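You operate a simulated robot arm through the tools that you are given. There is no shell and no other tool. Be economical: measure what you need, move in short steps, check, and stop when the job is done.

You run a simulated two-armed robot. Do the job below in one go: nothing can be reset, and whatever is moved stays where it is left.

TASK
Swap the tube in the orange-dot hole for the gold one.
Fine: the silver tube goes to the white-dot pocket of the black rack; lay the red tag from the green drawer on the green mat and shut the drawer. Where these are worked on the way, their far stop is far enough and under half their travel is too little: green drawer.

Only the result counts: the job must be done as asked and must still hold three seconds after the hand-in. Knocking over, shifting, dropping, spilling or breaking anything else fails it.

THE ROBOT
Two 7-joint arms with two-finger parallel grippers on one trunk, on a base that drives. Base frame: it is fixed to the floor where the robot stands at the start and does not move with it; the origin is under the middle of the robot, x ahead of it, y to its left, z up. Units: m, rad, N and s.
The left shoulder is at the start at [0.05, 0.165, 1.18], the right one opposite. Places, roughly: green drawer [0.6, 0.3, 0.7]; green mat on the white table [0.6, 1.6, 0.9]; orange-dot hole of the white plate [0.5, 0.1, 0.9]; white-dot pocket of the black rack [0.6, -0.1, 0.9]. Payload 3.91 kg a hand.
Tool frame (each hand has its own): the origin (TCP) lies between the finger pads and is the grasp point; the fingertips stand 0.03 m ahead of it; z points along the fingers, y is the line along which they close. The gripper opens to 0.11 m. The fingers are 0.02 m wide and 0.01 m thick; the gripper's body (0.048 by 0.112 m) begins 0.055 m behind the TCP.
Orientation is that of the tool frame in the base frame, as a unit quaternion [w, x, y, z]. With the fingers straight down and closing along the base's y, the tool's x points along the base's -x, its y along +y and its z along -z.

THE INTERFACE
- The arms move only by the tool nudge_tool. It takes "left_steps", "right_steps" or both (then of equal length, played together; a hand with none holds still); each is a list of rows, each a list of 3 entries, a list of its own where there are three numbers: the shift along the tool's x, y, z in m, then the turn, a rotation vector about the tool's x, y, z in rad, then the finger opening in m, from 0 to 0.11. In form: [[[dx, dy, dz], [wx, wy, wz], grip], ...]. A call has 1 to 12 rows; each row shifts and turns the commanded pose from where the row before left it, along the tool's axes as they then stand. Rows are played at 5 a second. More than 0.05 m and 0.15 rad between two rows, or a gripper value outside its range, and nothing of the call is played. A pose out of reach is approached as far as the arm can. The call stops where the force on the tool passes 40 N (or 10 N more than at its start, if that is more) or the arm is blocked; 0.2 s more then pass. The fingers move at their own pace (about 0.045 m/s each) and stop on an object; they squeeze with about 45 N. The grip force told is the motor's: it shows also when the fingers shut on nothing. Time passes only in rows, and 0.2 s behind the last, so rows that do not move let the fingers close. The reply holds the time, the measured pose of the TCP, the force on the tool along the base axes, the opening and the grip force, in the units named above and with some noise, with the torque about the TCP (base axes, N m) and any sound that the robot's microphone picked up, and new pictures: "views" is both (left out), scene, wrist or none (wrist: the cameras of the hands that moved).
- Cameras (640 x 400 px; columns grow to the right, rows downward): "scene" is now at [0.1027, 0.0238, 1.3467]; the picture's right is [0.28, -0.96, 0.00], its down [-0.65, -0.19, -0.74] and it looks along [0.71, 0.20, -0.68] (base axes); focal length 214 px, centre (320, 200). "left" rides on the left gripper at [0.072, -0.017, -0.103] in its tool frame; the picture's right is [0.23, 0.97, 0.00], its down [-0.76, 0.18, -0.62] and it looks along [-0.61, 0.14, 0.78] (tool axes); focal length 222 px, centre (320, 200). "right" rides on the right gripper at [0.072, 0.017, -0.103] in its tool frame; the picture's right is [-0.23, 0.97, 0.00], its down [-0.76, -0.18, -0.62] and it looks along [-0.61, -0.14, 0.78] (tool axes); focal length 222 px, centre (320, 200). There is no depth. A picture from a camera that has moved, and an enlarged one, comes with that camera's place and axes in the base frame and with its lens. The place of the scene camera against the robot may be out by one fixed shift of up to 0.012 m in any direction.
- raise_lower(by): slides the trunk up (or, below 0, down) by that many m; the arms and the scene camera ride with it, the base frame stays. It gives what a move gives, with no picture.
- drive_base(legs): drives the robot by 1 to 6 legs, each [ahead, left, turn to the left] in m, m and rad, along the robot's own axes; the way and the turn of a leg run together, so that a leg with both is an arc; at most 1.5 m and 3.142 rad a leg. The arms and the cameras ride along, it lands a little off, and it stops where it bumps. It gives what a move gives, and a new picture of the scene camera.
- aim_head(pan, tilt): turns the head with the scene camera to pan (to the left, within 1.396 rad either way) and tilt (down, from -0.506 to 1.204), counted from straight ahead of the robot. It gives what a move gives, and a new picture of the scene camera.
- enlarge(camera, box): a new picture of the part [left, top, right, bottom] of that camera's present view, enlarged. It takes no simulated time.
- job_done(): hands the job in; it is judged then, once.

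Work in short steps. Places have to be worked out from the pictures, the camera data and where the tool is seen: move nearer, look again, correct. Check each grasp and each placing, and mend what went wrong. You have 120 turns and 260 pictures in all, those below and enlarged ones among them. Open the grippers and draw the arms clear of the work before you hand the job in, unless the task says otherwise; then end with one line.

The tools are called after ">>>" as name(argument=value, ...) on one line, values as JSON. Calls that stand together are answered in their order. nudge_tool: Moves the arms, as the interface text tells. Its arguments: {"type":"object","properties":{"left_steps":{"type":"array"},"right_steps":{"type":"array"},"views":{"type":"string","enum":["both","scene","wrist","none"]}},"required":[]} The other tools are called the same way: raise_lower (by) slides the trunk up or down; drive_base (legs) drives the base; aim_head (pan, tilt) turns the head that bears the scene camera; enlarge (camera, box) takes an enlarged picture of a part of a camera's view; job_done () hands the job in.

At the start:

```text
time_s: 0.0
left_ee_pos: [0.4085, 0.245, 1.1211]
left_ee_rot: [0.0, -0.001, 1.0, 0.0]
left_contact_force: [0.9, -0.2, 0.5]
left_wrist_torque: [0.02, -0.01, -0.03]
left_width: 0.11
left_grip_force: 0.1
right_ee_pos: [0.4035, -0.1001, 1.1072]
right_ee_rot: [-0.001, 0.001, 1.0, 0.0]
right_contact_force: [0.0, -0.4, 0.7]
right_wrist_torque: [0.02, 0.0, -0.01]
right_width: 0.1102
right_grip_force: 0.1
trunk travel left (down, up): [-0.4, 0.103]
robot x, y, heading: [0.0018, -0.006, 0.002]
head pan, tilt: [0.279, 0.744]
```

scene: 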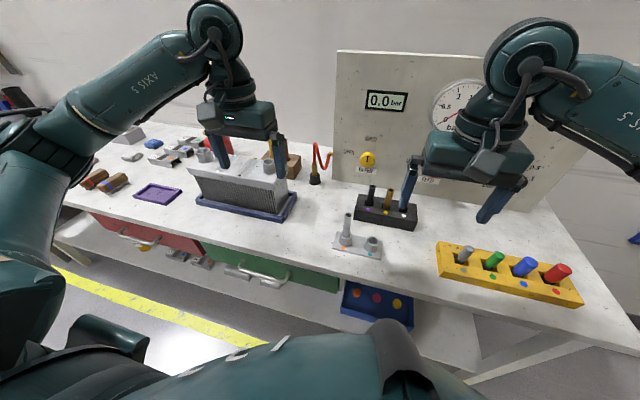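
right: 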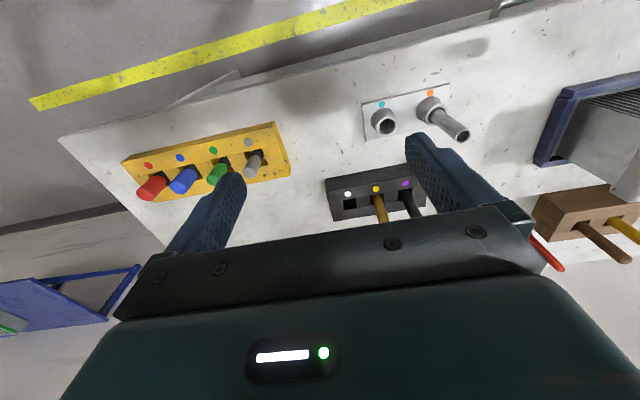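
left: 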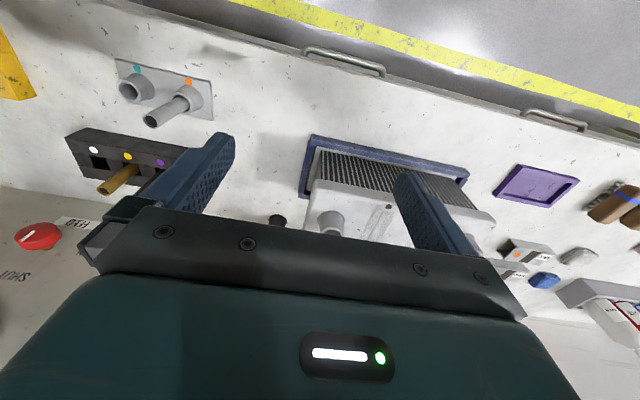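

I'll look closer at the plate, the rack and the panel before moving.

>>> enlarge(camera="scene", box=[310, 160, 470, 280])

>>> enlarge(camera="scene", box=[330, 60, 530, 200])

>>> enlarge(camera="right", box=[320, 70, 500, 230])

```text
3.33 times, centred on (390, 220) of scene
camera zoom: at [0.1027, 0.0238, 1.3467], right [0.28, -0.96, 0.0], down [-0.65, -0.19, -0.74], along [0.71, 0.2, -0.68], focal length 715 px, centre (87, 133)
```

zoom: 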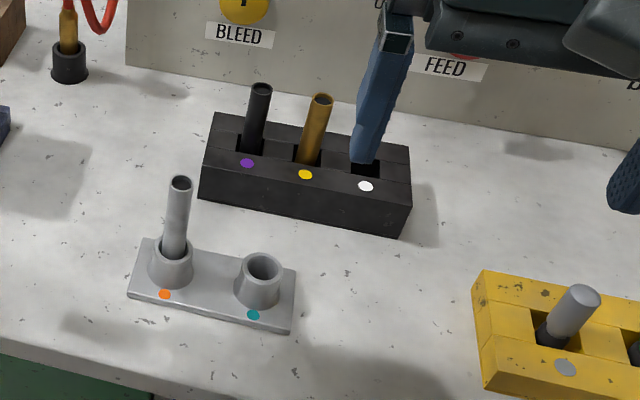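

```text
2.86 times, centred on (430, 130) of scene
camera zoom: at [0.1027, 0.0238, 1.3467], right [0.28, -0.96, 0.0], down [-0.65, -0.19, -0.74], along [0.71, 0.2, -0.68], focal length 613 px, centre (6, 400)
```

zoom: 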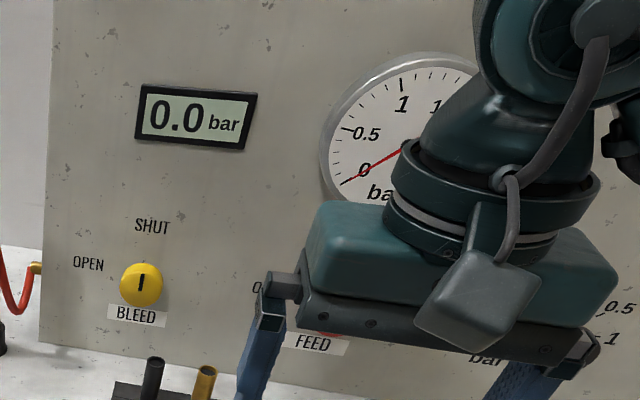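

```text
2.50 times, centred on (410, 150) of right
camera zoom: at [0.3313, -0.083, 1.2121], right [0.23, 0.97, 0.0], down [0.76, -0.18, 0.62], along [0.61, -0.14, -0.78], focal length 555 px, centre (95, 325)
```

zoom: 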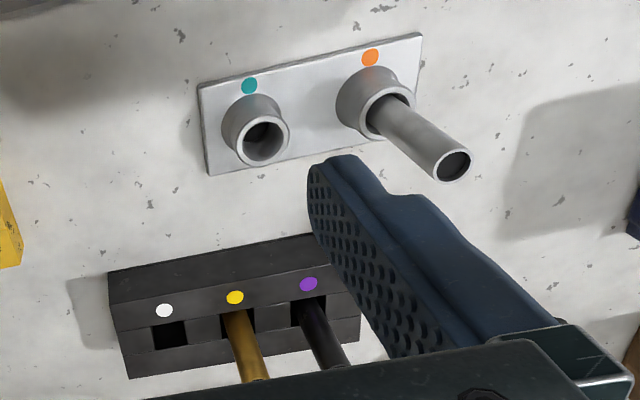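

Triangulating scene and right wrist views: the table top is at z≈0.86. The silver tube is near (0.472, 0.057) with its top at z≈0.96. The rack dots are at x≈0.567, y≈0.01/-0.04/-0.09, z≈0.904. I'll bring the right hand over the silver tube, still high, and move the left hand outward.

>>> nudge_tool(right_steps=[[[-0.016, 0.039, 0.015], [0, 0, 0], 0.06], [[-0.016, 0.039, 0.015], [0, 0, 0], 0.06], [[-0.016, 0.039, 0.015], [0, 0, 0], 0.06], [[-0.016, 0.039, 0.015], [0, 0, 0], 0.06], [[0, 0, 0], [0, 0, 0], 0.06]], left_steps=[[[0.02, 0.04, -0.01], [0, 0, 0], 0.11], [[0.02, 0.04, -0.01], [0, 0, 0], 0.11], [[0.02, 0.04, 0], [0, 0, 0], 0.11], [[0, 0.02, 0], [0, 0, 0], 0.11], [[0, 0, 0], [0, 0, 0], 0.11]])

```text
time_s: 1.2
left_ee_pos: [0.3469, 0.3861, 1.14]
left_ee_rot: [-0.001, 0.0, 1.0, -0.001]
left_contact_force: [-0.1, 0.5, 0.3]
left_wrist_torque: [0.01, 0.01, 0.0]
left_width: 0.1099
left_grip_force: 0.1
right_ee_pos: [0.4671, 0.0564, 1.0475]
right_ee_rot: [0.0, 0.0, 1.0, 0.0]
right_contact_force: [0.7, -0.3, -0.6]
right_wrist_torque: [0.02, 0.0, -0.02]
right_width: 0.0601
right_grip_force: 0.0
trunk travel left (down, up): [-0.4, 0.103]
robot x, y, heading: [0.0029, -0.0028, -0.006]
head pan, tilt: [0.279, 0.744]
camera scene: at [0.1025, 0.0233, 1.3467], right [0.28, -0.96, 0.0], down [-0.65, -0.19, -0.74], along [0.71, 0.2, -0.68], focal length 214 px, centre (320, 200)
camera right: at [0.3945, 0.0738, 1.1515], right [0.23, 0.97, 0.0], down [0.76, -0.18, 0.62], along [0.61, -0.14, -0.78], focal length 222 px, centre (320, 200)
camera left: at [0.2764, 0.369, 1.2445], right [-0.23, 0.97, 0.0], down [0.76, 0.18, 0.62], along [0.61, 0.14, -0.78], focal length 222 px, centre (320, 200)
```

scene: 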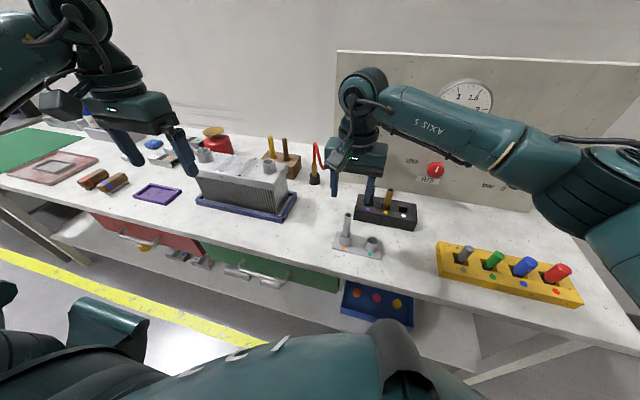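
right: 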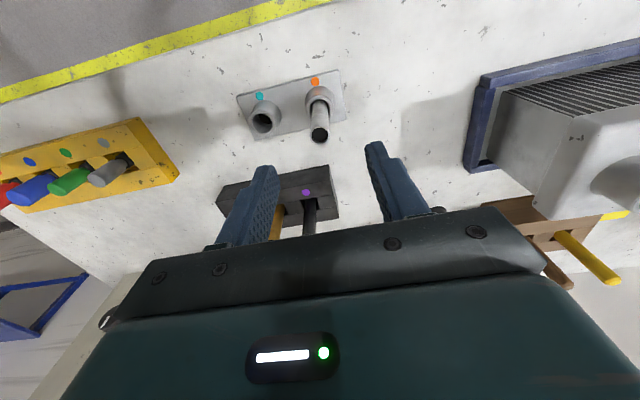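
left: 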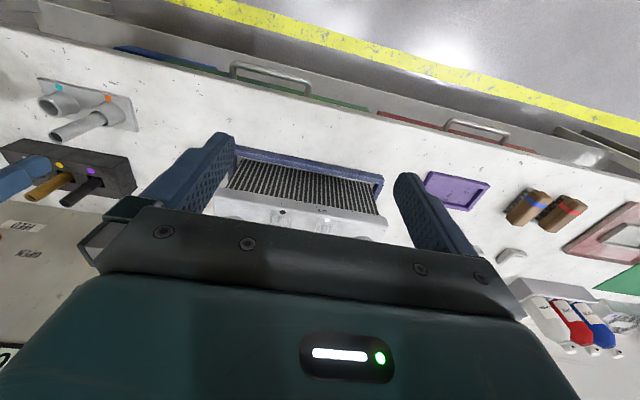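

The tube top is at (0.471, 0.0565, 0.96), so the hand is on target. I'll descend to TCP z≈0.935 and close.

>>> nudge_tool(right_steps=[[[-0.004, 0, 0.035], [0, 0, 0], 0.06], [[0, 0, 0.035], [0, 0, 0], 0.06], [[0, 0, 0.03], [0, 0, 0], 0.06], [[0, 0, 0.0125], [0, 0, 0], 0.06], [[0, 0, 0], [0, 0, 0], 0.06], [[0, 0, 0], [0, 0, 0], 0.0], [[0, 0, 0], [0, 0, 0], 0.0], [[0, 0, 0], [0, 0, 0], 0.0], [[0, 0, 0], [0, 0, 0], 0.0]])

```text
time_s: 3.2
left_ee_pos: [0.3488, 0.3866, 1.1399]
left_ee_rot: [0.0, -0.001, 1.0, -0.002]
left_contact_force: [-1.3, -0.5, -0.2]
left_wrist_torque: [0.01, 0.01, 0.01]
left_width: 0.11
left_grip_force: 0.0
right_ee_pos: [0.4729, 0.055, 0.9347]
right_ee_rot: [0.0, 0.001, 1.0, 0.0]
right_contact_force: [0.6, 0.0, -0.1]
right_wrist_torque: [0.02, 0.0, 0.0]
right_width: 0.0166
right_grip_force: 44.6
trunk travel left (down, up): [-0.4, 0.103]
robot x, y, heading: [-0.0008, -0.0013, -0.0]
head pan, tilt: [0.279, 0.744]
camera scene: at [0.1027, 0.0238, 1.3467], right [0.28, -0.96, 0.0], down [-0.65, -0.19, -0.74], along [0.71, 0.2, -0.68], focal length 214 px, centre (320, 200)
camera right: at [0.3989, 0.0729, 1.039], right [0.23, 0.97, 0.0], down [0.76, -0.18, 0.62], along [0.61, -0.14, -0.78], focal length 222 px, centre (320, 200)
```

scene: 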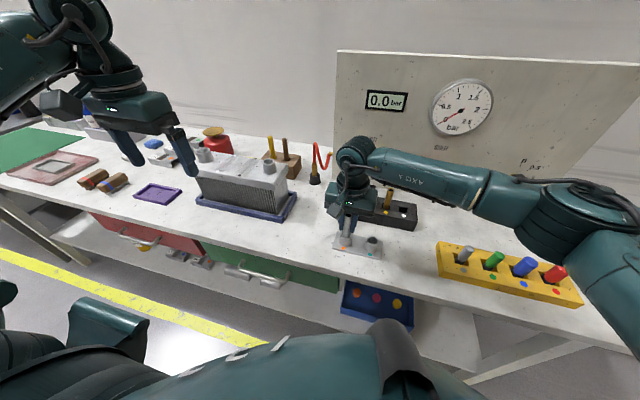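
right: 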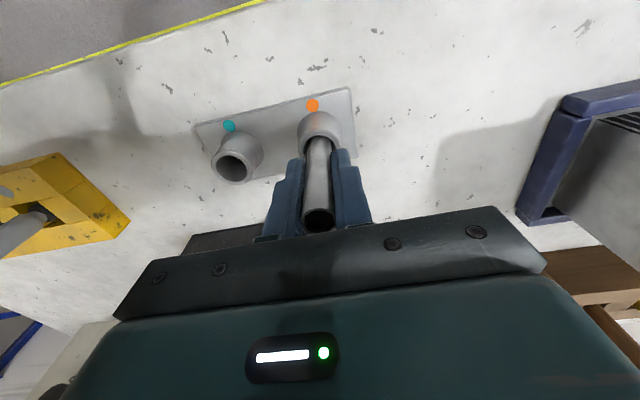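

The tube is gripped at 16.6 mm. I'll lift it straight up.

>>> nudge_tool(right_steps=[[[0, 0, -0.02], [0, 0, 0], 0.0], [[0, 0, -0.03], [0, 0, 0], 0.0], [[0, 0, -0.03], [0, 0, 0], 0.0], [[0, 0, -0.03], [0, 0, 0], 0.0], [[0, 0, -0.03], [0, 0, 0], 0.0], [[0, 0, 0], [0, 0, 0], 0.0]])

>>> enlarge(camera="scene", box=[310, 140, 470, 280])

```text
time_s: 4.6
left_ee_pos: [0.3465, 0.386, 1.1409]
left_ee_rot: [0.0, -0.001, 1.0, 0.0]
left_contact_force: [0.0, 0.1, -0.1]
left_wrist_torque: [0.0, 0.0, -0.02]
left_width: 0.11
left_grip_force: 0.0
right_ee_pos: [0.4728, 0.055, 1.075]
right_ee_rot: [-0.001, 0.0, 1.0, 0.0]
right_contact_force: [-0.7, 0.1, -1.1]
right_wrist_torque: [-0.03, -0.02, -0.03]
right_width: 0.0165
right_grip_force: 45.2
trunk travel left (down, up): [-0.4, 0.103]
robot x, y, heading: [-0.0055, 0.0012, 0.001]
head pan, tilt: [0.279, 0.744]
camera scene: at [0.1028, 0.0238, 1.3466], right [0.28, -0.96, 0.0], down [-0.65, -0.19, -0.74], along [0.71, 0.2, -0.68], focal length 214 px, centre (320, 200)
camera right: at [0.3997, 0.0732, 1.1788], right [0.23, 0.97, 0.0], down [0.76, -0.18, 0.62], along [0.61, -0.14, -0.78], focal length 222 px, centre (320, 200)
```

scene: 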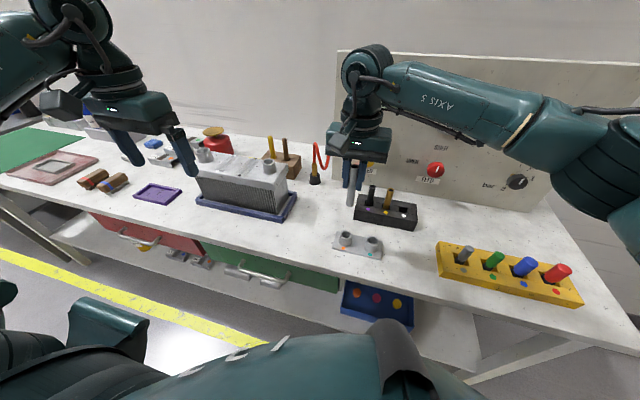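
right: 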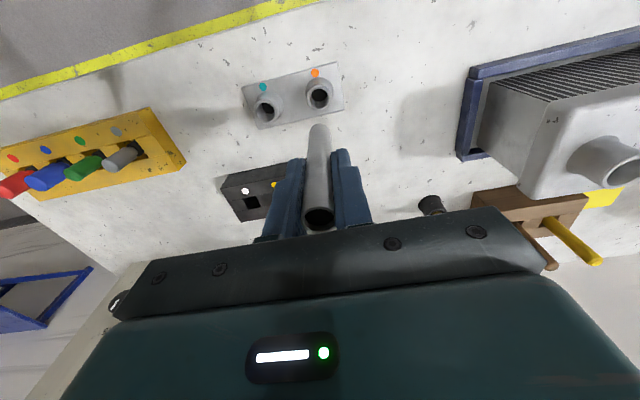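

```text
2.86 times, centred on (390, 210) of scene
camera zoom: at [0.1028, 0.0238, 1.3466], right [0.28, -0.96, 0.0], down [-0.65, -0.19, -0.74], along [0.71, 0.2, -0.68], focal length 613 px, centre (120, 171)
```

zoom: 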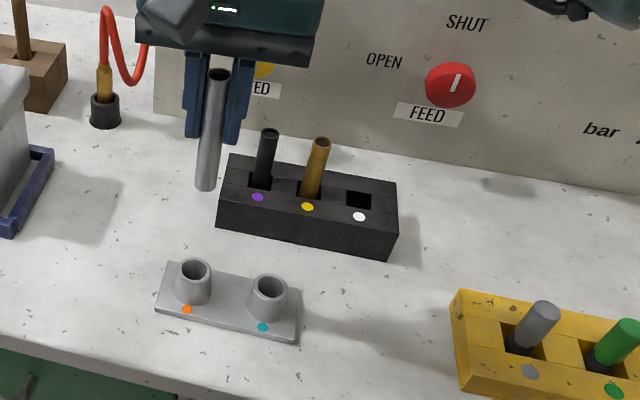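

The silver tube is free and its bottom is about 0.09 below the TCP. The white pocket is at about (0.593, -0.087), so I'll move over it sideways first, then forward.

>>> nudge_tool(right_steps=[[[0, -0.047, 0], [0, 0, 0], 0.0], [[0, -0.047, 0], [0, 0, 0], 0.0], [[0, -0.048, 0], [0, 0, 0], 0.0], [[-0.04, 0, 0], [0, 0, 0], 0.0], [[-0.04, 0, 0], [0, 0, 0], 0.0], [[-0.035, 0, 0], [0, 0, 0], 0.0], [[0, 0, 0], [0, 0, 0], 0.0]])

>>> enlarge(camera="right", box=[240, 60, 420, 240])

>>> enlarge(camera="scene", box=[340, 140, 440, 240])

```text
time_s: 6.2
left_ee_pos: [0.3482, 0.3853, 1.14]
left_ee_rot: [0.0, -0.001, 1.0, -0.001]
left_contact_force: [0.6, 0.3, 0.3]
left_wrist_torque: [-0.01, -0.02, 0.04]
left_width: 0.11
left_grip_force: 0.0
right_ee_pos: [0.5881, -0.0871, 1.0746]
right_ee_rot: [0.0, -0.001, 1.0, 0.0]
right_contact_force: [-0.8, -0.1, 0.4]
right_wrist_torque: [-0.02, 0.0, -0.02]
right_width: 0.0164
right_grip_force: 44.8
trunk travel left (down, up): [-0.4, 0.103]
robot x, y, heading: [-0.0016, -0.001, 0.001]
head pan, tilt: [0.279, 0.744]
camera scene: at [0.1025, 0.0234, 1.3467], right [0.28, -0.96, 0.0], down [-0.65, -0.19, -0.74], along [0.71, 0.2, -0.68], focal length 214 px, centre (320, 200)
camera right: at [0.5151, -0.0688, 1.1789], right [0.23, 0.97, 0.0], down [0.76, -0.18, 0.62], along [0.61, -0.14, -0.78], focal length 222 px, centre (320, 200)
```

scene: 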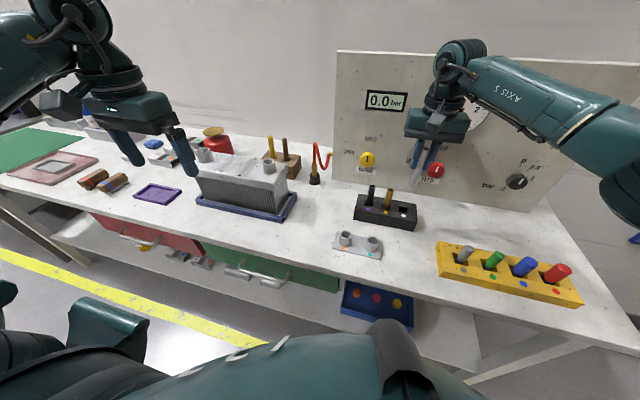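
right: 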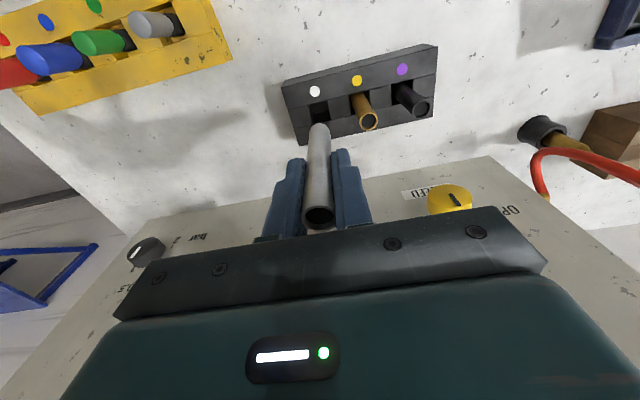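

```text
2.22 times, centred on (330, 150) of right
camera zoom: at [0.5151, -0.0688, 1.1789], right [0.23, 0.97, 0.0], down [0.76, -0.18, 0.62], along [0.61, -0.14, -0.78], focal length 494 px, centre (298, 311)
```

zoom: 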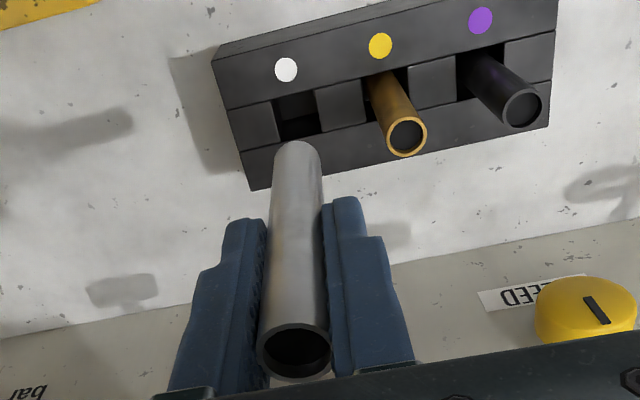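

```text
4.00 times, centred on (390, 190) of scene
camera zoom: at [0.1025, 0.0234, 1.3467], right [0.28, -0.96, 0.0], down [-0.65, -0.19, -0.74], along [0.71, 0.2, -0.68], focal length 858 px, centre (40, 240)
```

zoom: 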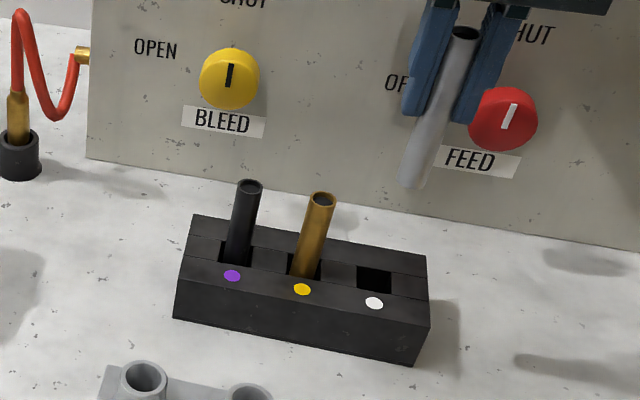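

The pocket centre works out to (0.597, -0.087). I'll shift 9 mm forward and lower until the tube bottom is just above the rack.

>>> nudge_tool(right_steps=[[[-0.009, 0, 0.02], [0, 0, 0], 0.0], [[0, 0, 0.025], [0, 0, 0], 0.0], [[0, 0, 0.025], [0, 0, 0], 0.0], [[0, 0, 0], [0, 0, 0], 0.0]], views="none")

>>> enlarge(camera="right", box=[240, 60, 420, 240])

>>> enlarge(camera="scene", box=[340, 140, 440, 240])

```text
time_s: 7.2
left_ee_pos: [0.3473, 0.3853, 1.1401]
left_ee_rot: [0.0, -0.002, 1.0, 0.0]
left_contact_force: [-0.3, 0.0, -0.8]
left_wrist_torque: [0.0, -0.01, -0.03]
left_width: 0.1101
left_grip_force: 0.1
right_ee_pos: [0.5975, -0.0843, 1.0042]
right_ee_rot: [0.0, 0.0, 1.0, 0.0]
right_contact_force: [0.1, -0.2, -0.2]
right_wrist_torque: [0.02, 0.02, 0.03]
right_width: 0.0163
right_grip_force: 44.5
trunk travel left (down, up): [-0.4, 0.103]
robot x, y, heading: [0.0031, 0.0006, 0.001]
head pan, tilt: [0.279, 0.744]
```

```text
2.22 times, centred on (330, 150) of right
camera zoom: at [0.5241, -0.0673, 1.1097], right [0.23, 0.97, 0.0], down [0.76, -0.18, 0.62], along [0.61, -0.14, -0.78], focal length 494 px, centre (298, 311)
```

zoom: 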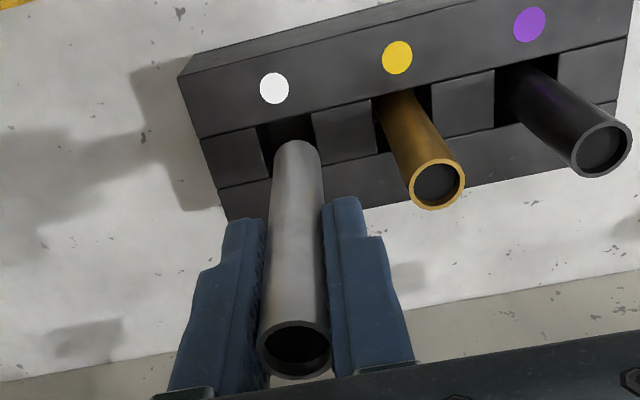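

```text
4.00 times, centred on (390, 190) of scene
camera zoom: at [0.1026, 0.0238, 1.3467], right [0.28, -0.96, 0.0], down [-0.65, -0.19, -0.74], along [0.71, 0.2, -0.68], focal length 858 px, centre (40, 240)
```

zoom: 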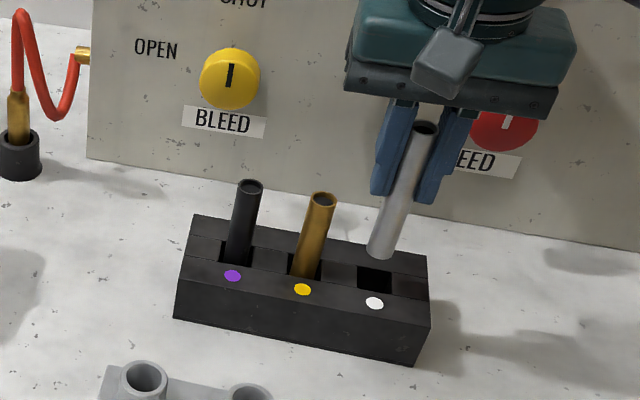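

The pocket centre reads (0.598, -0.087). I'll shift -2.5 mm in y and lower slowly; contact will stop the move.

>>> nudge_tool(right_steps=[[[-0.0005, -0.0025, 0.005], [0, 0, 0], 0.0], [[0, 0, 0.01], [0, 0, 0], 0.0], [[0, 0, 0.01], [0, 0, 0], 0.0], [[0, 0, 0.01], [0, 0, 0], 0.0], [[0, 0, 0.005], [0, 0, 0], 0.0], [[0, 0, 0.005], [0, 0, 0], 0.0]], views="none")

>>> enlarge(camera="right", box=[240, 60, 420, 240])

>>> enlarge(camera="scene", box=[340, 140, 440, 240])

```text
time_s: 8.6
left_ee_pos: [0.3451, 0.3855, 1.1409]
left_ee_rot: [0.001, -0.002, 1.0, -0.001]
left_contact_force: [0.3, 0.0, 0.1]
left_wrist_torque: [-0.06, 0.0, 0.04]
left_width: 0.11
left_grip_force: 0.1
right_ee_pos: [0.5963, -0.0891, 0.9644]
right_ee_rot: [0.004, 0.0, 1.0, 0.0]
right_contact_force: [3.6, -4.4, 28.1]
right_wrist_torque: [-0.45, -0.05, 0.02]
right_width: 0.0167
right_grip_force: 45.6
trunk travel left (down, up): [-0.4, 0.103]
robot x, y, heading: [-0.0024, 0.0008, 0.0]
head pan, tilt: [0.279, 0.744]
```

```text
2.22 times, centred on (330, 150) of right
camera zoom: at [0.5229, -0.0713, 1.068], right [0.23, 0.97, 0.0], down [0.76, -0.18, 0.63], along [0.61, -0.14, -0.78], focal length 494 px, centre (298, 311)
```

zoom: 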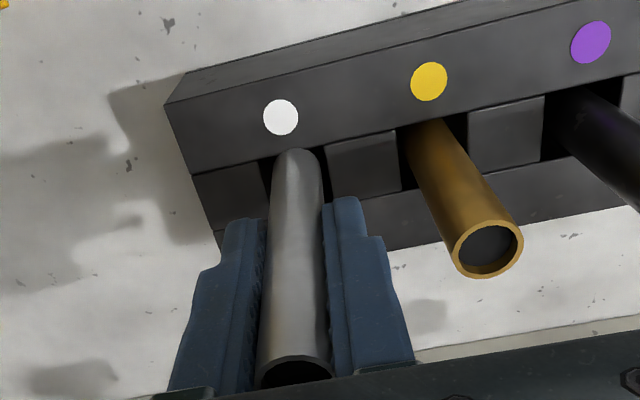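

```text
4.00 times, centred on (390, 190) of scene
camera zoom: at [0.1002, 0.0239, 1.3472], right [0.28, -0.96, 0.0], down [-0.65, -0.19, -0.74], along [0.71, 0.2, -0.68], focal length 858 px, centre (40, 240)
```

zoom: 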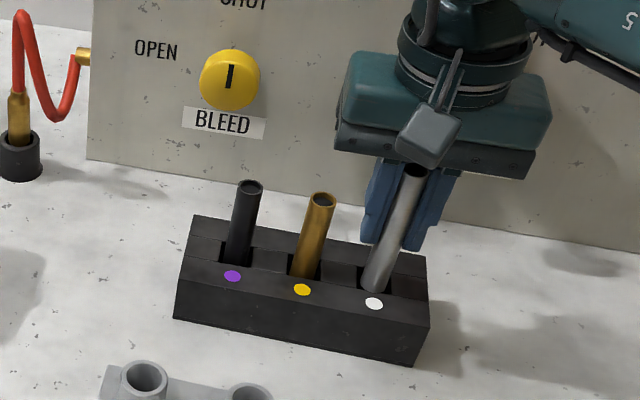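

The force rose to 28 N at z 0.964 and the tube may have slipped up a few mm. I'll check whether it sits in the pocket or on the front edge.

>>> enlarge(camera="right", box=[290, 105, 360, 155])

>>> enlarge(camera="scene", box=[410, 185, 460, 225])

```text
8.00 times, centred on (325, 130) of right
camera zoom: at [0.5229, -0.0713, 1.068], right [0.23, 0.97, 0.0], down [0.76, -0.18, 0.63], along [0.61, -0.14, -0.78], focal length 1777 px, centre (280, 760)
```

zoom: 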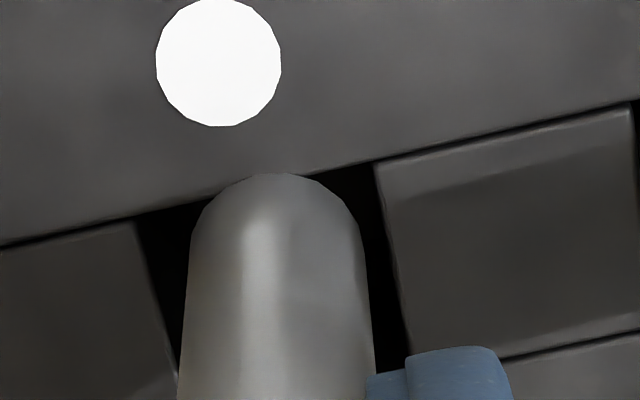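

```text
10.00 times, centred on (435, 205) of scene
camera zoom: at [0.1002, 0.0239, 1.3472], right [0.28, -0.96, 0.0], down [-0.65, -0.19, -0.74], along [0.71, 0.2, -0.68], focal length 2145 px, centre (-830, 150)
```

zoom: 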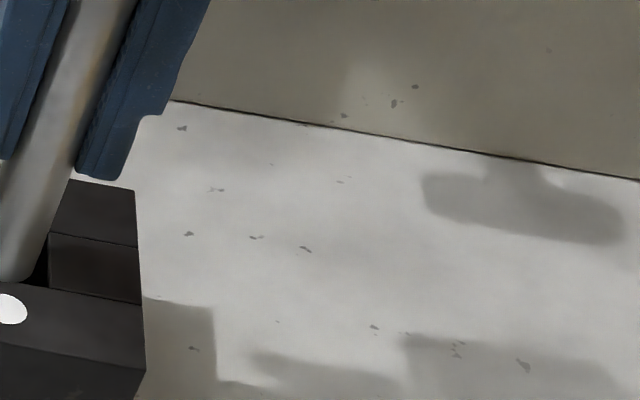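

The tube's bottom is resting on the front bar, overlapping it by about 2 mm, and the rack top is nearer z≈0.889. I'll raise it, shift 7 mm forward and look again.

>>> nudge_tool(right_steps=[[[0, 0, -0.015], [0, 0, 0], 0.0], [[-0.007, 0.0, 0], [0, 0, 0], 0.0], [[0, 0, 0], [0, 0, 0], 0.0]], views="none")

>>> enlarge(camera="right", box=[280, 95, 376, 155])

```text
time_s: 9.4
left_ee_pos: [0.3474, 0.3866, 1.1395]
left_ee_rot: [0.0, -0.001, 1.0, -0.001]
left_contact_force: [-0.8, -0.1, 0.0]
left_wrist_torque: [-0.02, 0.0, 0.04]
left_width: 0.1099
left_grip_force: 0.0
right_ee_pos: [0.6044, -0.0909, 0.9744]
right_ee_rot: [0.0, 0.001, 1.0, 0.0]
right_contact_force: [0.1, -1.1, 0.3]
right_wrist_torque: [0.04, 0.0, 0.01]
right_width: 0.0163
right_grip_force: 44.7
trunk travel left (down, up): [-0.4, 0.103]
robot x, y, heading: [-0.003, 0.0035, -0.002]
head pan, tilt: [0.279, 0.744]
```

```text
6.67 times, centred on (328, 125) of right
camera zoom: at [0.5302, -0.0725, 1.0789], right [0.23, 0.97, 0.0], down [0.76, -0.18, 0.62], along [0.61, -0.14, -0.78], focal length 1481 px, centre (267, 700)
```

zoom: 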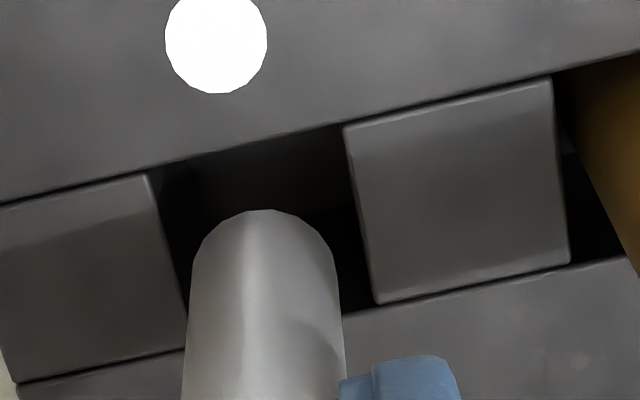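

The pocket centre is at (0.602, -0.089) against the TCP at (0.604, -0.091), with about ±5 mm clearance. I'll make a small correction and lower.

>>> nudge_tool(right_steps=[[[0.002, 0.0015, 0.005], [0, 0, 0], 0.0], [[0, 0, 0.01], [0, 0, 0], 0.0], [[0, 0, 0.01], [0, 0, 0], 0.0], [[0, 0, 0.005], [0, 0, 0], 0.0], [[0, 0, 0], [0, 0, 0], 0.0]], views="none")

>>> enlarge(camera="right", box=[240, 60, 420, 240])

>>> enlarge(camera="scene", box=[340, 140, 440, 240])

```text
time_s: 10.6
left_ee_pos: [0.3475, 0.3861, 1.1403]
left_ee_rot: [0.0, -0.001, 1.0, -0.001]
left_contact_force: [0.5, 0.3, 0.6]
left_wrist_torque: [0.04, 0.03, -0.02]
left_width: 0.1099
left_grip_force: 0.1
right_ee_pos: [0.602, -0.0881, 0.9459]
right_ee_rot: [0.0, 0.0, 1.0, 0.0]
right_contact_force: [0.8, 0.8, -0.9]
right_wrist_torque: [-0.02, 0.02, -0.03]
right_width: 0.0165
right_grip_force: 44.5
trunk travel left (down, up): [-0.4, 0.103]
robot x, y, heading: [-0.0011, -0.0003, -0.003]
head pan, tilt: [0.279, 0.744]
```

```text
2.22 times, centred on (330, 150) of right
camera zoom: at [0.5293, -0.0702, 1.0496], right [0.23, 0.97, 0.0], down [0.76, -0.18, 0.62], along [0.61, -0.14, -0.78], focal length 494 px, centre (298, 311)
```

zoom: 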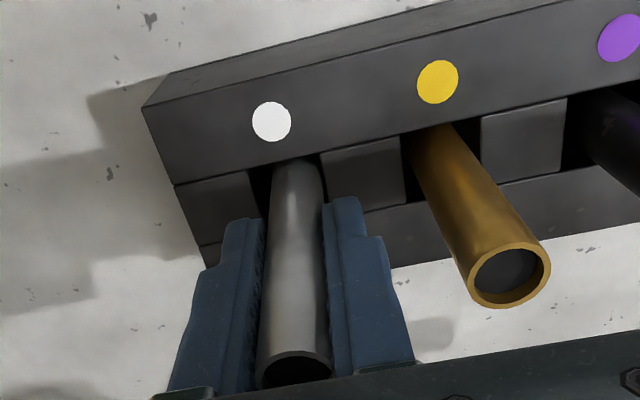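

```text
4.00 times, centred on (390, 190) of scene
camera zoom: at [0.1027, 0.0238, 1.3467], right [0.28, -0.96, 0.0], down [-0.65, -0.19, -0.74], along [0.71, 0.2, -0.68], focal length 858 px, centre (40, 240)
```

zoom: 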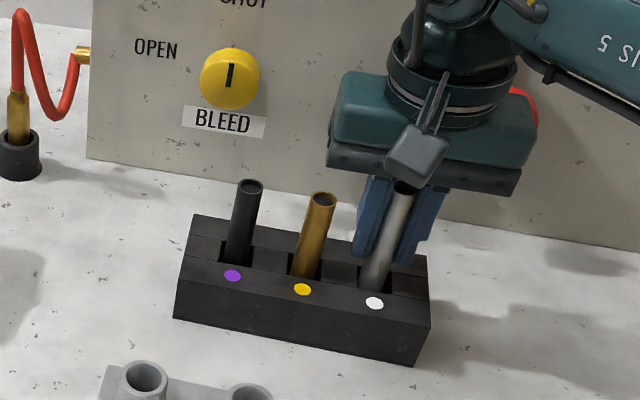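

The tube end is now inside the pocket, cut off by the front bar's edge. I'll lower further to find the floor.

>>> nudge_tool(right_steps=[[[0, 0, 0.005], [0, 0, 0], 0.0], [[0, 0, 0.005], [0, 0, 0], 0.0], [[0, 0, 0.004], [0, 0, 0], 0.0], [[0, 0, 0.003], [0, 0, 0], 0.0]], views="none")

>>> enlarge(camera="scene", box=[340, 140, 440, 240])

```text
time_s: 11.6
left_ee_pos: [0.3475, 0.3852, 1.141]
left_ee_rot: [0.001, -0.001, 1.0, -0.001]
left_contact_force: [0.2, 0.2, 0.0]
left_wrist_torque: [0.0, 0.01, 0.0]
left_width: 0.1102
left_grip_force: 0.1
right_ee_pos: [0.6027, -0.088, 0.9281]
right_ee_rot: [0.0, 0.0, 1.0, 0.0]
right_contact_force: [0.2, 0.8, 0.3]
right_wrist_torque: [0.02, -0.02, 0.02]
right_width: 0.0165
right_grip_force: 45.2
trunk travel left (down, up): [-0.4, 0.103]
robot x, y, heading: [-0.0018, -0.0008, -0.001]
head pan, tilt: [0.279, 0.744]
```

```text
4.00 times, centred on (390, 190) of scene
camera zoom: at [0.1027, 0.0238, 1.3467], right [0.28, -0.96, 0.0], down [-0.65, -0.19, -0.74], along [0.71, 0.2, -0.68], focal length 858 px, centre (40, 240)
```

zoom: 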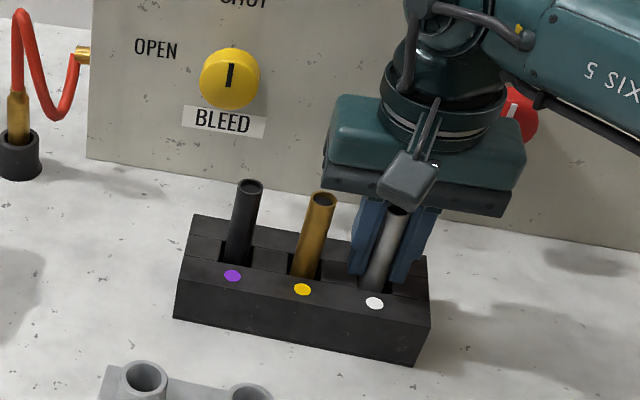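

The silver top already matches the neighbours' height. I'll lower 4 mm more, then release with a small opening.

>>> nudge_tool(right_steps=[[[0, 0, 0.002], [0, 0, 0], 0.0], [[0, 0, 0.002], [0, 0, 0], 0.0], [[0, 0, 0], [0, 0, 0], 0.0]], views="none")

```text
time_s: 12.4
left_ee_pos: [0.347, 0.3862, 1.1394]
left_ee_rot: [0.001, -0.001, 1.0, -0.001]
left_contact_force: [0.6, -0.2, 0.5]
left_wrist_torque: [-0.02, -0.03, -0.03]
left_width: 0.11
left_grip_force: 0.0
right_ee_pos: [0.6009, -0.0887, 0.9255]
right_ee_rot: [0.002, -0.001, 1.0, -0.001]
right_contact_force: [1.3, -0.4, 9.0]
right_wrist_torque: [0.16, -0.17, -0.01]
right_width: 0.0166
right_grip_force: 44.3
trunk travel left (down, up): [-0.4, 0.103]
robot x, y, heading: [0.0004, -0.0018, 0.003]
head pan, tilt: [0.279, 0.744]
```

The tube is touching the floor with 9 N. I'll release and rise.

>>> nudge_tool(right_steps=[[[0, 0, -0.001], [0, 0, 0], 0.04], [[0, 0, 0], [0, 0, 0], 0.04], [[0, 0, 0], [0, 0, 0], 0.04], [[0, 0, -0.02], [0, 0, 0], 0.04], [[0, 0, -0.03], [0, 0, 0], 0.04], [[0, 0, -0.03], [0, 0, 0], 0.04], [[0, 0, -0.02], [0, 0, 0], 0.04], [[0, 0, 0], [0, 0, 0], 0.04]], views="none")

>>> enlarge(camera="right", box=[270, 40, 450, 160])

>>> enlarge(camera="scene", box=[340, 140, 440, 240])

```text
time_s: 14.2
left_ee_pos: [0.3478, 0.3859, 1.1406]
left_ee_rot: [0.002, 0.0, 1.0, -0.001]
left_contact_force: [-0.4, 0.7, -0.1]
left_wrist_torque: [-0.02, -0.02, 0.03]
left_width: 0.11
left_grip_force: 0.1
right_ee_pos: [0.6033, -0.0887, 1.0253]
right_ee_rot: [0.0, 0.001, 1.0, 0.0]
right_contact_force: [-0.7, 0.0, 0.6]
right_wrist_torque: [-0.01, -0.01, 0.01]
right_width: 0.0402
right_grip_force: 0.1
trunk travel left (down, up): [-0.4, 0.103]
robot x, y, heading: [-0.0015, -0.0011, 0.0]
head pan, tilt: [0.279, 0.744]
```

```text
3.33 times, centred on (360, 100) of right
camera zoom: at [0.5303, -0.0707, 1.1298], right [0.23, 0.97, 0.0], down [0.76, -0.18, 0.62], along [0.61, -0.14, -0.78], focal length 740 px, centre (187, 533)
```

zoom: 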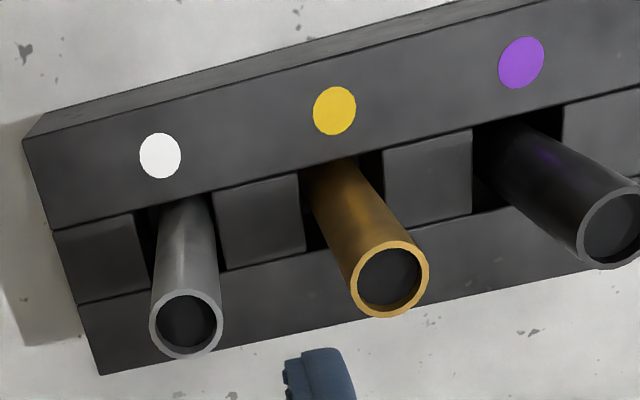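

```text
4.00 times, centred on (390, 190) of scene
camera zoom: at [0.1027, 0.0237, 1.3467], right [0.28, -0.96, 0.0], down [-0.65, -0.19, -0.74], along [0.71, 0.2, -0.68], focal length 858 px, centre (40, 240)
```

zoom: 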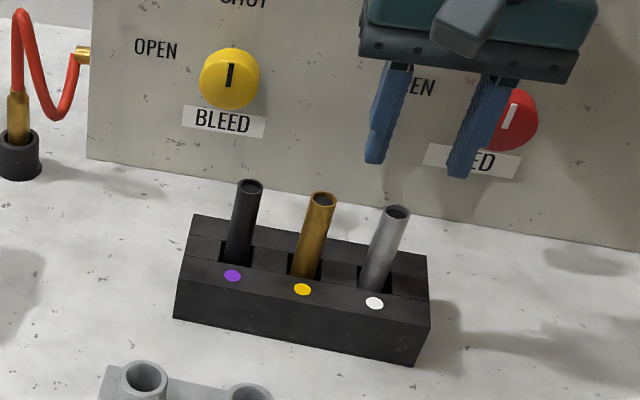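

The silver tube is seated upright. The gold tube's top is at about (0.603, -0.038, 0.955), so I'll move over it, descend with a 4 cm opening and grip.

>>> nudge_tool(right_steps=[[[0, 0.025, 0], [0, 0, 0], 0.04], [[0, 0.0257, 0], [0, 0, 0], 0.04], [[0, 0, 0.02], [0, 0, 0], 0.04], [[0, 0, 0], [0, 0, 0], 0.04]], views="none")

>>> enlarge(camera="right", box=[240, 60, 420, 240])

```text
time_s: 15.2
left_ee_pos: [0.3479, 0.3859, 1.1396]
left_ee_rot: [0.0, 0.0, 1.0, -0.001]
left_contact_force: [0.6, 0.0, -0.6]
left_wrist_torque: [-0.01, -0.01, 0.01]
left_width: 0.1102
left_grip_force: 0.1
right_ee_pos: [0.6008, -0.0379, 1.0045]
right_ee_rot: [0.0, -0.001, 1.0, 0.0]
right_contact_force: [0.1, -0.8, -1.2]
right_wrist_torque: [0.01, 0.06, -0.04]
right_width: 0.0402
right_grip_force: 0.1
trunk travel left (down, up): [-0.4, 0.103]
robot x, y, heading: [0.0002, 0.0025, -0.001]
head pan, tilt: [0.279, 0.744]
```

```text
2.22 times, centred on (330, 150) of right
camera zoom: at [0.5281, -0.0199, 1.1097], right [0.23, 0.97, 0.0], down [0.76, -0.18, 0.62], along [0.61, -0.14, -0.78], focal length 494 px, centre (298, 311)
```

zoom: 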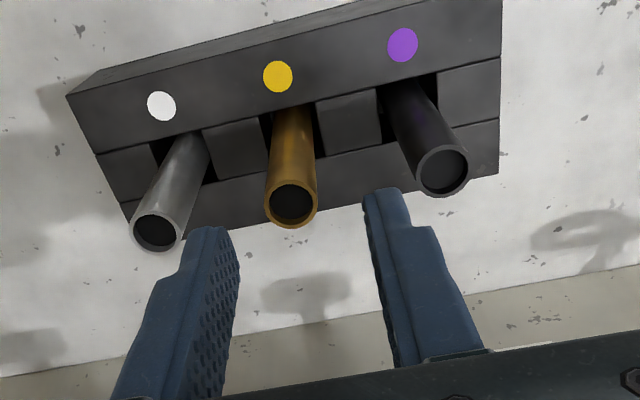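

Aligned within a millimetre. I'll descend to z≈0.932 and close.

>>> nudge_tool(right_steps=[[[-0.0015, -0.001, 0.025], [0, 0, 0], 0.04], [[0, 0, 0.025], [0, 0, 0], 0.04], [[0, 0, 0.0225], [0, 0, 0], 0.04], [[0, 0, 0], [0, 0, 0], 0.04], [[0, 0, 0], [0, 0, 0], 0.0], [[0, 0, 0], [0, 0, 0], 0.0], [[0, 0, 0], [0, 0, 0], 0.0], [[0, 0, -0.02], [0, 0, 0], 0.0], [[0, 0, -0.03], [0, 0, 0], 0.0], [[0, 0, -0.04], [0, 0, 0], 0.0], [[0, 0, -0.04], [0, 0, 0], 0.0], [[0, 0, 0], [0, 0, 0], 0.0]])

```text
time_s: 17.8
left_ee_pos: [0.3489, 0.3859, 1.1401]
left_ee_rot: [-0.001, -0.002, 1.0, -0.001]
left_contact_force: [0.1, -0.5, 0.7]
left_wrist_torque: [-0.01, -0.04, 0.0]
left_width: 0.11
left_grip_force: 0.1
right_ee_pos: [0.6028, -0.0385, 1.0645]
right_ee_rot: [0.0, 0.0, 1.0, 0.0]
right_contact_force: [0.3, -0.4, -0.2]
right_wrist_torque: [0.02, -0.01, 0.01]
right_width: 0.0163
right_grip_force: 44.5
trunk travel left (down, up): [-0.4, 0.103]
robot x, y, heading: [-0.0024, 0.0007, -0.003]
head pan, tilt: [0.279, 0.744]
camera scene: at [0.1029, 0.0237, 1.3466], right [0.28, -0.96, 0.0], down [-0.65, -0.19, -0.74], along [0.71, 0.2, -0.68], focal length 214 px, centre (320, 200)
camera right: at [0.5307, -0.021, 1.1685], right [0.23, 0.97, 0.0], down [0.76, -0.18, 0.62], along [0.61, -0.14, -0.78], focal length 222 px, centre (320, 200)
```

scene: 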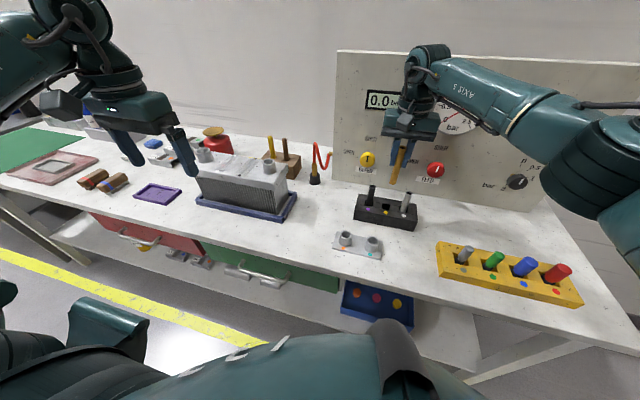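
right: 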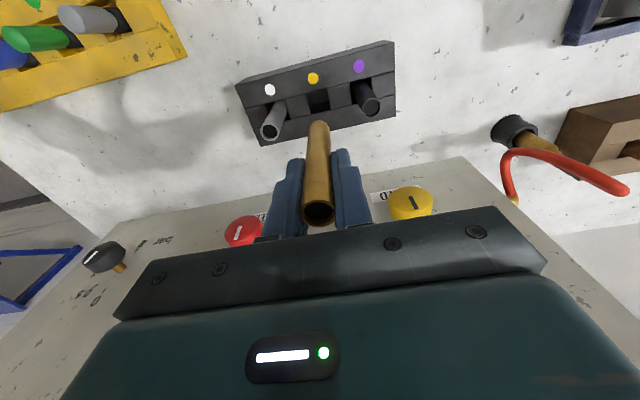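

The gold tube is out. I'll go straight back, then left over the orange bushing.

>>> nudge_tool(right_steps=[[[0.044, 0, 0], [0, 0, 0], 0.0], [[0.044, 0, 0], [0, 0, 0], 0.0], [[0.044, 0, 0], [0, 0, 0], 0.0], [[0, 0.047, 0], [0, 0, 0], 0.0], [[0, 0.047, 0], [0, 0, 0], 0.0], [[0, 0, 0.03], [0, 0, 0], 0.0], [[0, 0, 0.03], [0, 0, 0], 0.0], [[0, 0, 0], [0, 0, 0], 0.0]], views="none")

>>> enlarge(camera="right", box=[240, 60, 420, 240])

>>> enlarge(camera="scene", box=[300, 170, 400, 270])

```text
time_s: 19.6
left_ee_pos: [0.3484, 0.3858, 1.1401]
left_ee_rot: [-0.001, -0.001, 1.0, -0.001]
left_contact_force: [0.3, -0.4, -0.3]
left_wrist_torque: [0.0, -0.01, 0.03]
left_width: 0.11
left_grip_force: 0.1
right_ee_pos: [0.4699, 0.0564, 1.0024]
right_ee_rot: [0.0, -0.001, 1.0, 0.0]
right_contact_force: [0.8, 0.7, -0.5]
right_wrist_torque: [0.01, 0.02, 0.01]
right_width: 0.0168
right_grip_force: 45.2
trunk travel left (down, up): [-0.4, 0.103]
robot x, y, heading: [-0.0004, 0.0, 0.001]
head pan, tilt: [0.279, 0.744]
```

```text
2.22 times, centred on (330, 150) of right
camera zoom: at [0.3976, 0.0744, 1.1075], right [0.23, 0.97, 0.0], down [0.76, -0.18, 0.62], along [0.61, -0.14, -0.78], focal length 494 px, centre (298, 311)
```

zoom: 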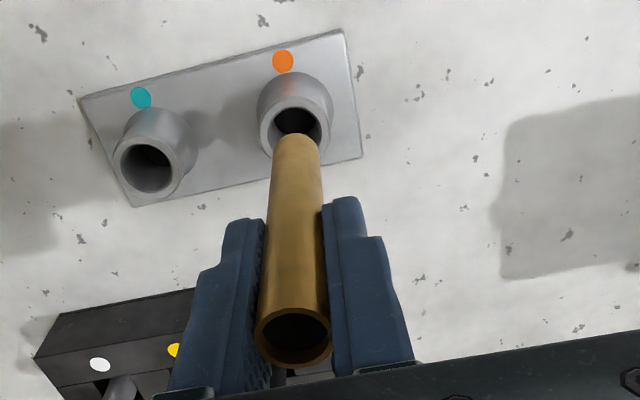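

```text
4.00 times, centred on (350, 220) of scene
camera zoom: at [0.1026, 0.0237, 1.3467], right [0.28, -0.96, 0.0], down [-0.65, -0.19, -0.74], along [0.71, 0.2, -0.68], focal length 858 px, centre (200, 120)
```

zoom: 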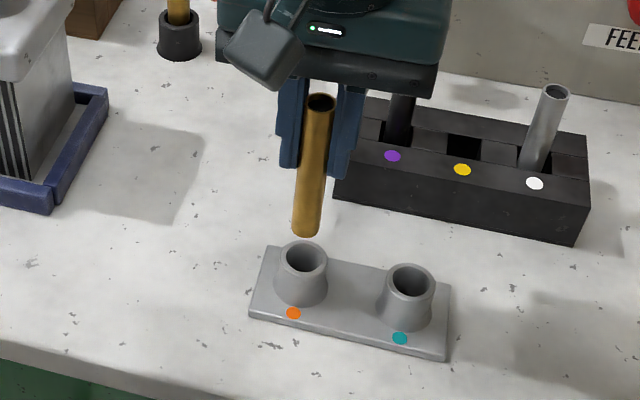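

The hole centre is at about (0.472, 0.057), with rim z≈0.878. I'll make a slight correction and lower until just above the rim.

>>> nudge_tool(right_steps=[[[-0.002, 0.0005, 0.01], [0, 0, 0], 0.0], [[0, 0, 0.015], [0, 0, 0], 0.0], [[0, 0, 0], [0, 0, 0], 0.0]], views="none")

>>> enlarge(camera="right", box=[270, 80, 366, 140])

>>> enlarge(camera="scene", box=[310, 200, 390, 250])

```text
time_s: 20.4
left_ee_pos: [0.3475, 0.3858, 1.1398]
left_ee_rot: [0.001, -0.001, 1.0, -0.001]
left_contact_force: [0.1, -0.2, -0.6]
left_wrist_torque: [0.02, 0.01, 0.01]
left_width: 0.1099
left_grip_force: 0.2
right_ee_pos: [0.472, 0.0563, 0.9777]
right_ee_rot: [0.001, 0.0, 1.0, 0.0]
right_contact_force: [-0.8, 0.3, 0.0]
right_wrist_torque: [0.0, 0.01, 0.01]
right_width: 0.0164
right_grip_force: 45.0
trunk travel left (down, up): [-0.4, 0.103]
robot x, y, heading: [0.0011, 0.001, 0.001]
head pan, tilt: [0.279, 0.744]
```

```text
6.67 times, centred on (318, 110) of right
camera zoom: at [0.3996, 0.0747, 1.0823], right [0.23, 0.97, 0.0], down [0.76, -0.18, 0.62], along [0.61, -0.14, -0.78], focal length 1481 px, centre (333, 800)
```

zoom: 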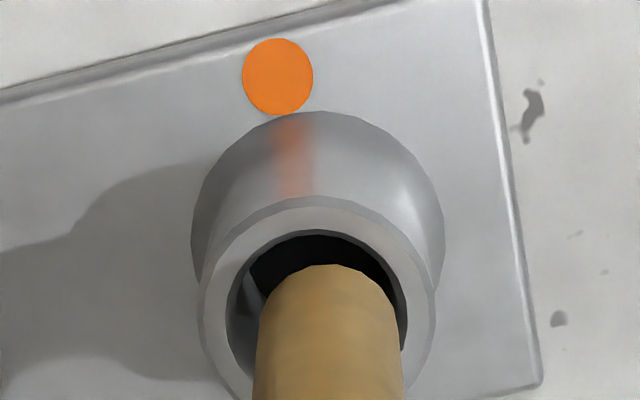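

```text
8.00 times, centred on (350, 225) of scene
camera zoom: at [0.1026, 0.0238, 1.3467], right [0.28, -0.96, 0.0], down [-0.65, -0.19, -0.74], along [0.71, 0.2, -0.68], focal length 1716 px, centre (80, 0)
```

zoom: 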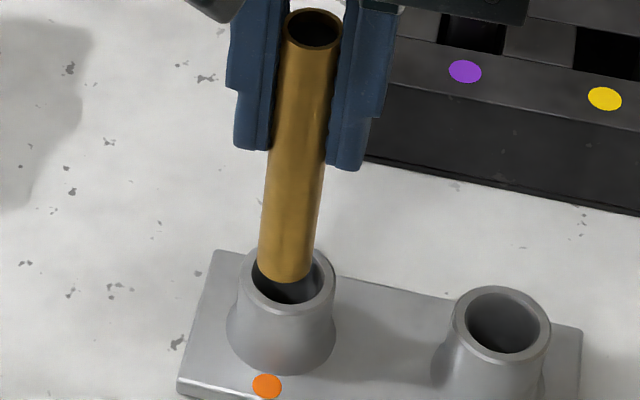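

The tube bottom is at z≈0.890 and the rim at z≈0.880. The hole centre is near (0.4735, 0.055). I'll correct +2 mm in x and -1.2 mm in y, then descend gently.

>>> nudge_tool(right_steps=[[[-0.002, -0.0012, 0.0], [0, 0, 0], 0.0], [[0, 0, 0.01], [0, 0, 0], 0.0], [[0, 0, 0.008], [0, 0, 0], 0.0], [[0, 0, 0], [0, 0, 0], 0.0]], views="none")

>>> enlarge(camera="right", box=[270, 80, 366, 140])

>>> enlarge(camera="scene", box=[310, 200, 390, 250])

```text
time_s: 21.4
left_ee_pos: [0.3485, 0.3854, 1.1406]
left_ee_rot: [0.001, -0.001, 1.0, 0.0]
left_contact_force: [0.0, -0.1, 0.1]
left_wrist_torque: [-0.01, 0.01, 0.01]
left_width: 0.1095
left_grip_force: 0.0
right_ee_pos: [0.4757, 0.0556, 0.96]
right_ee_rot: [0.0, 0.0, 1.0, 0.0]
right_contact_force: [-0.1, -0.1, -0.2]
right_wrist_torque: [0.0, 0.05, 0.02]
right_width: 0.0166
right_grip_force: 44.9
trunk travel left (down, up): [-0.4, 0.103]
robot x, y, heading: [-0.0001, -0.0014, -0.004]
head pan, tilt: [0.279, 0.744]
```

```text
6.67 times, centred on (318, 110) of right
camera zoom: at [0.4029, 0.073, 1.0642], right [0.23, 0.97, 0.0], down [0.76, -0.18, 0.62], along [0.61, -0.14, -0.78], focal length 1481 px, centre (333, 800)
```

zoom: 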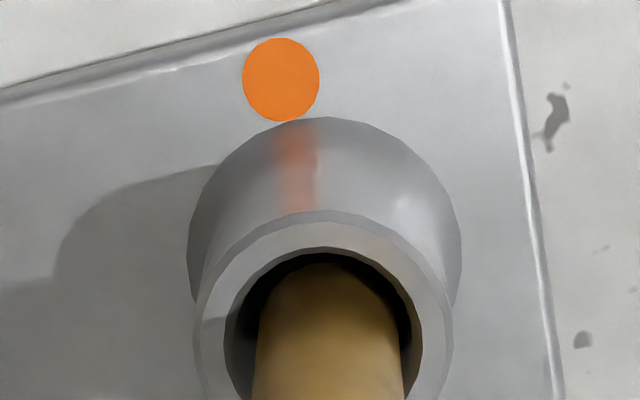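

```text
8.00 times, centred on (350, 225) of scene
camera zoom: at [0.1026, 0.0237, 1.3467], right [0.28, -0.96, 0.0], down [-0.65, -0.19, -0.74], along [0.71, 0.2, -0.68], focal length 1716 px, centre (80, 0)
```

zoom: 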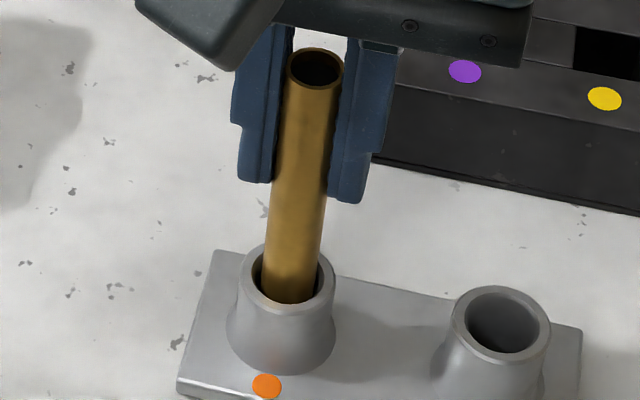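

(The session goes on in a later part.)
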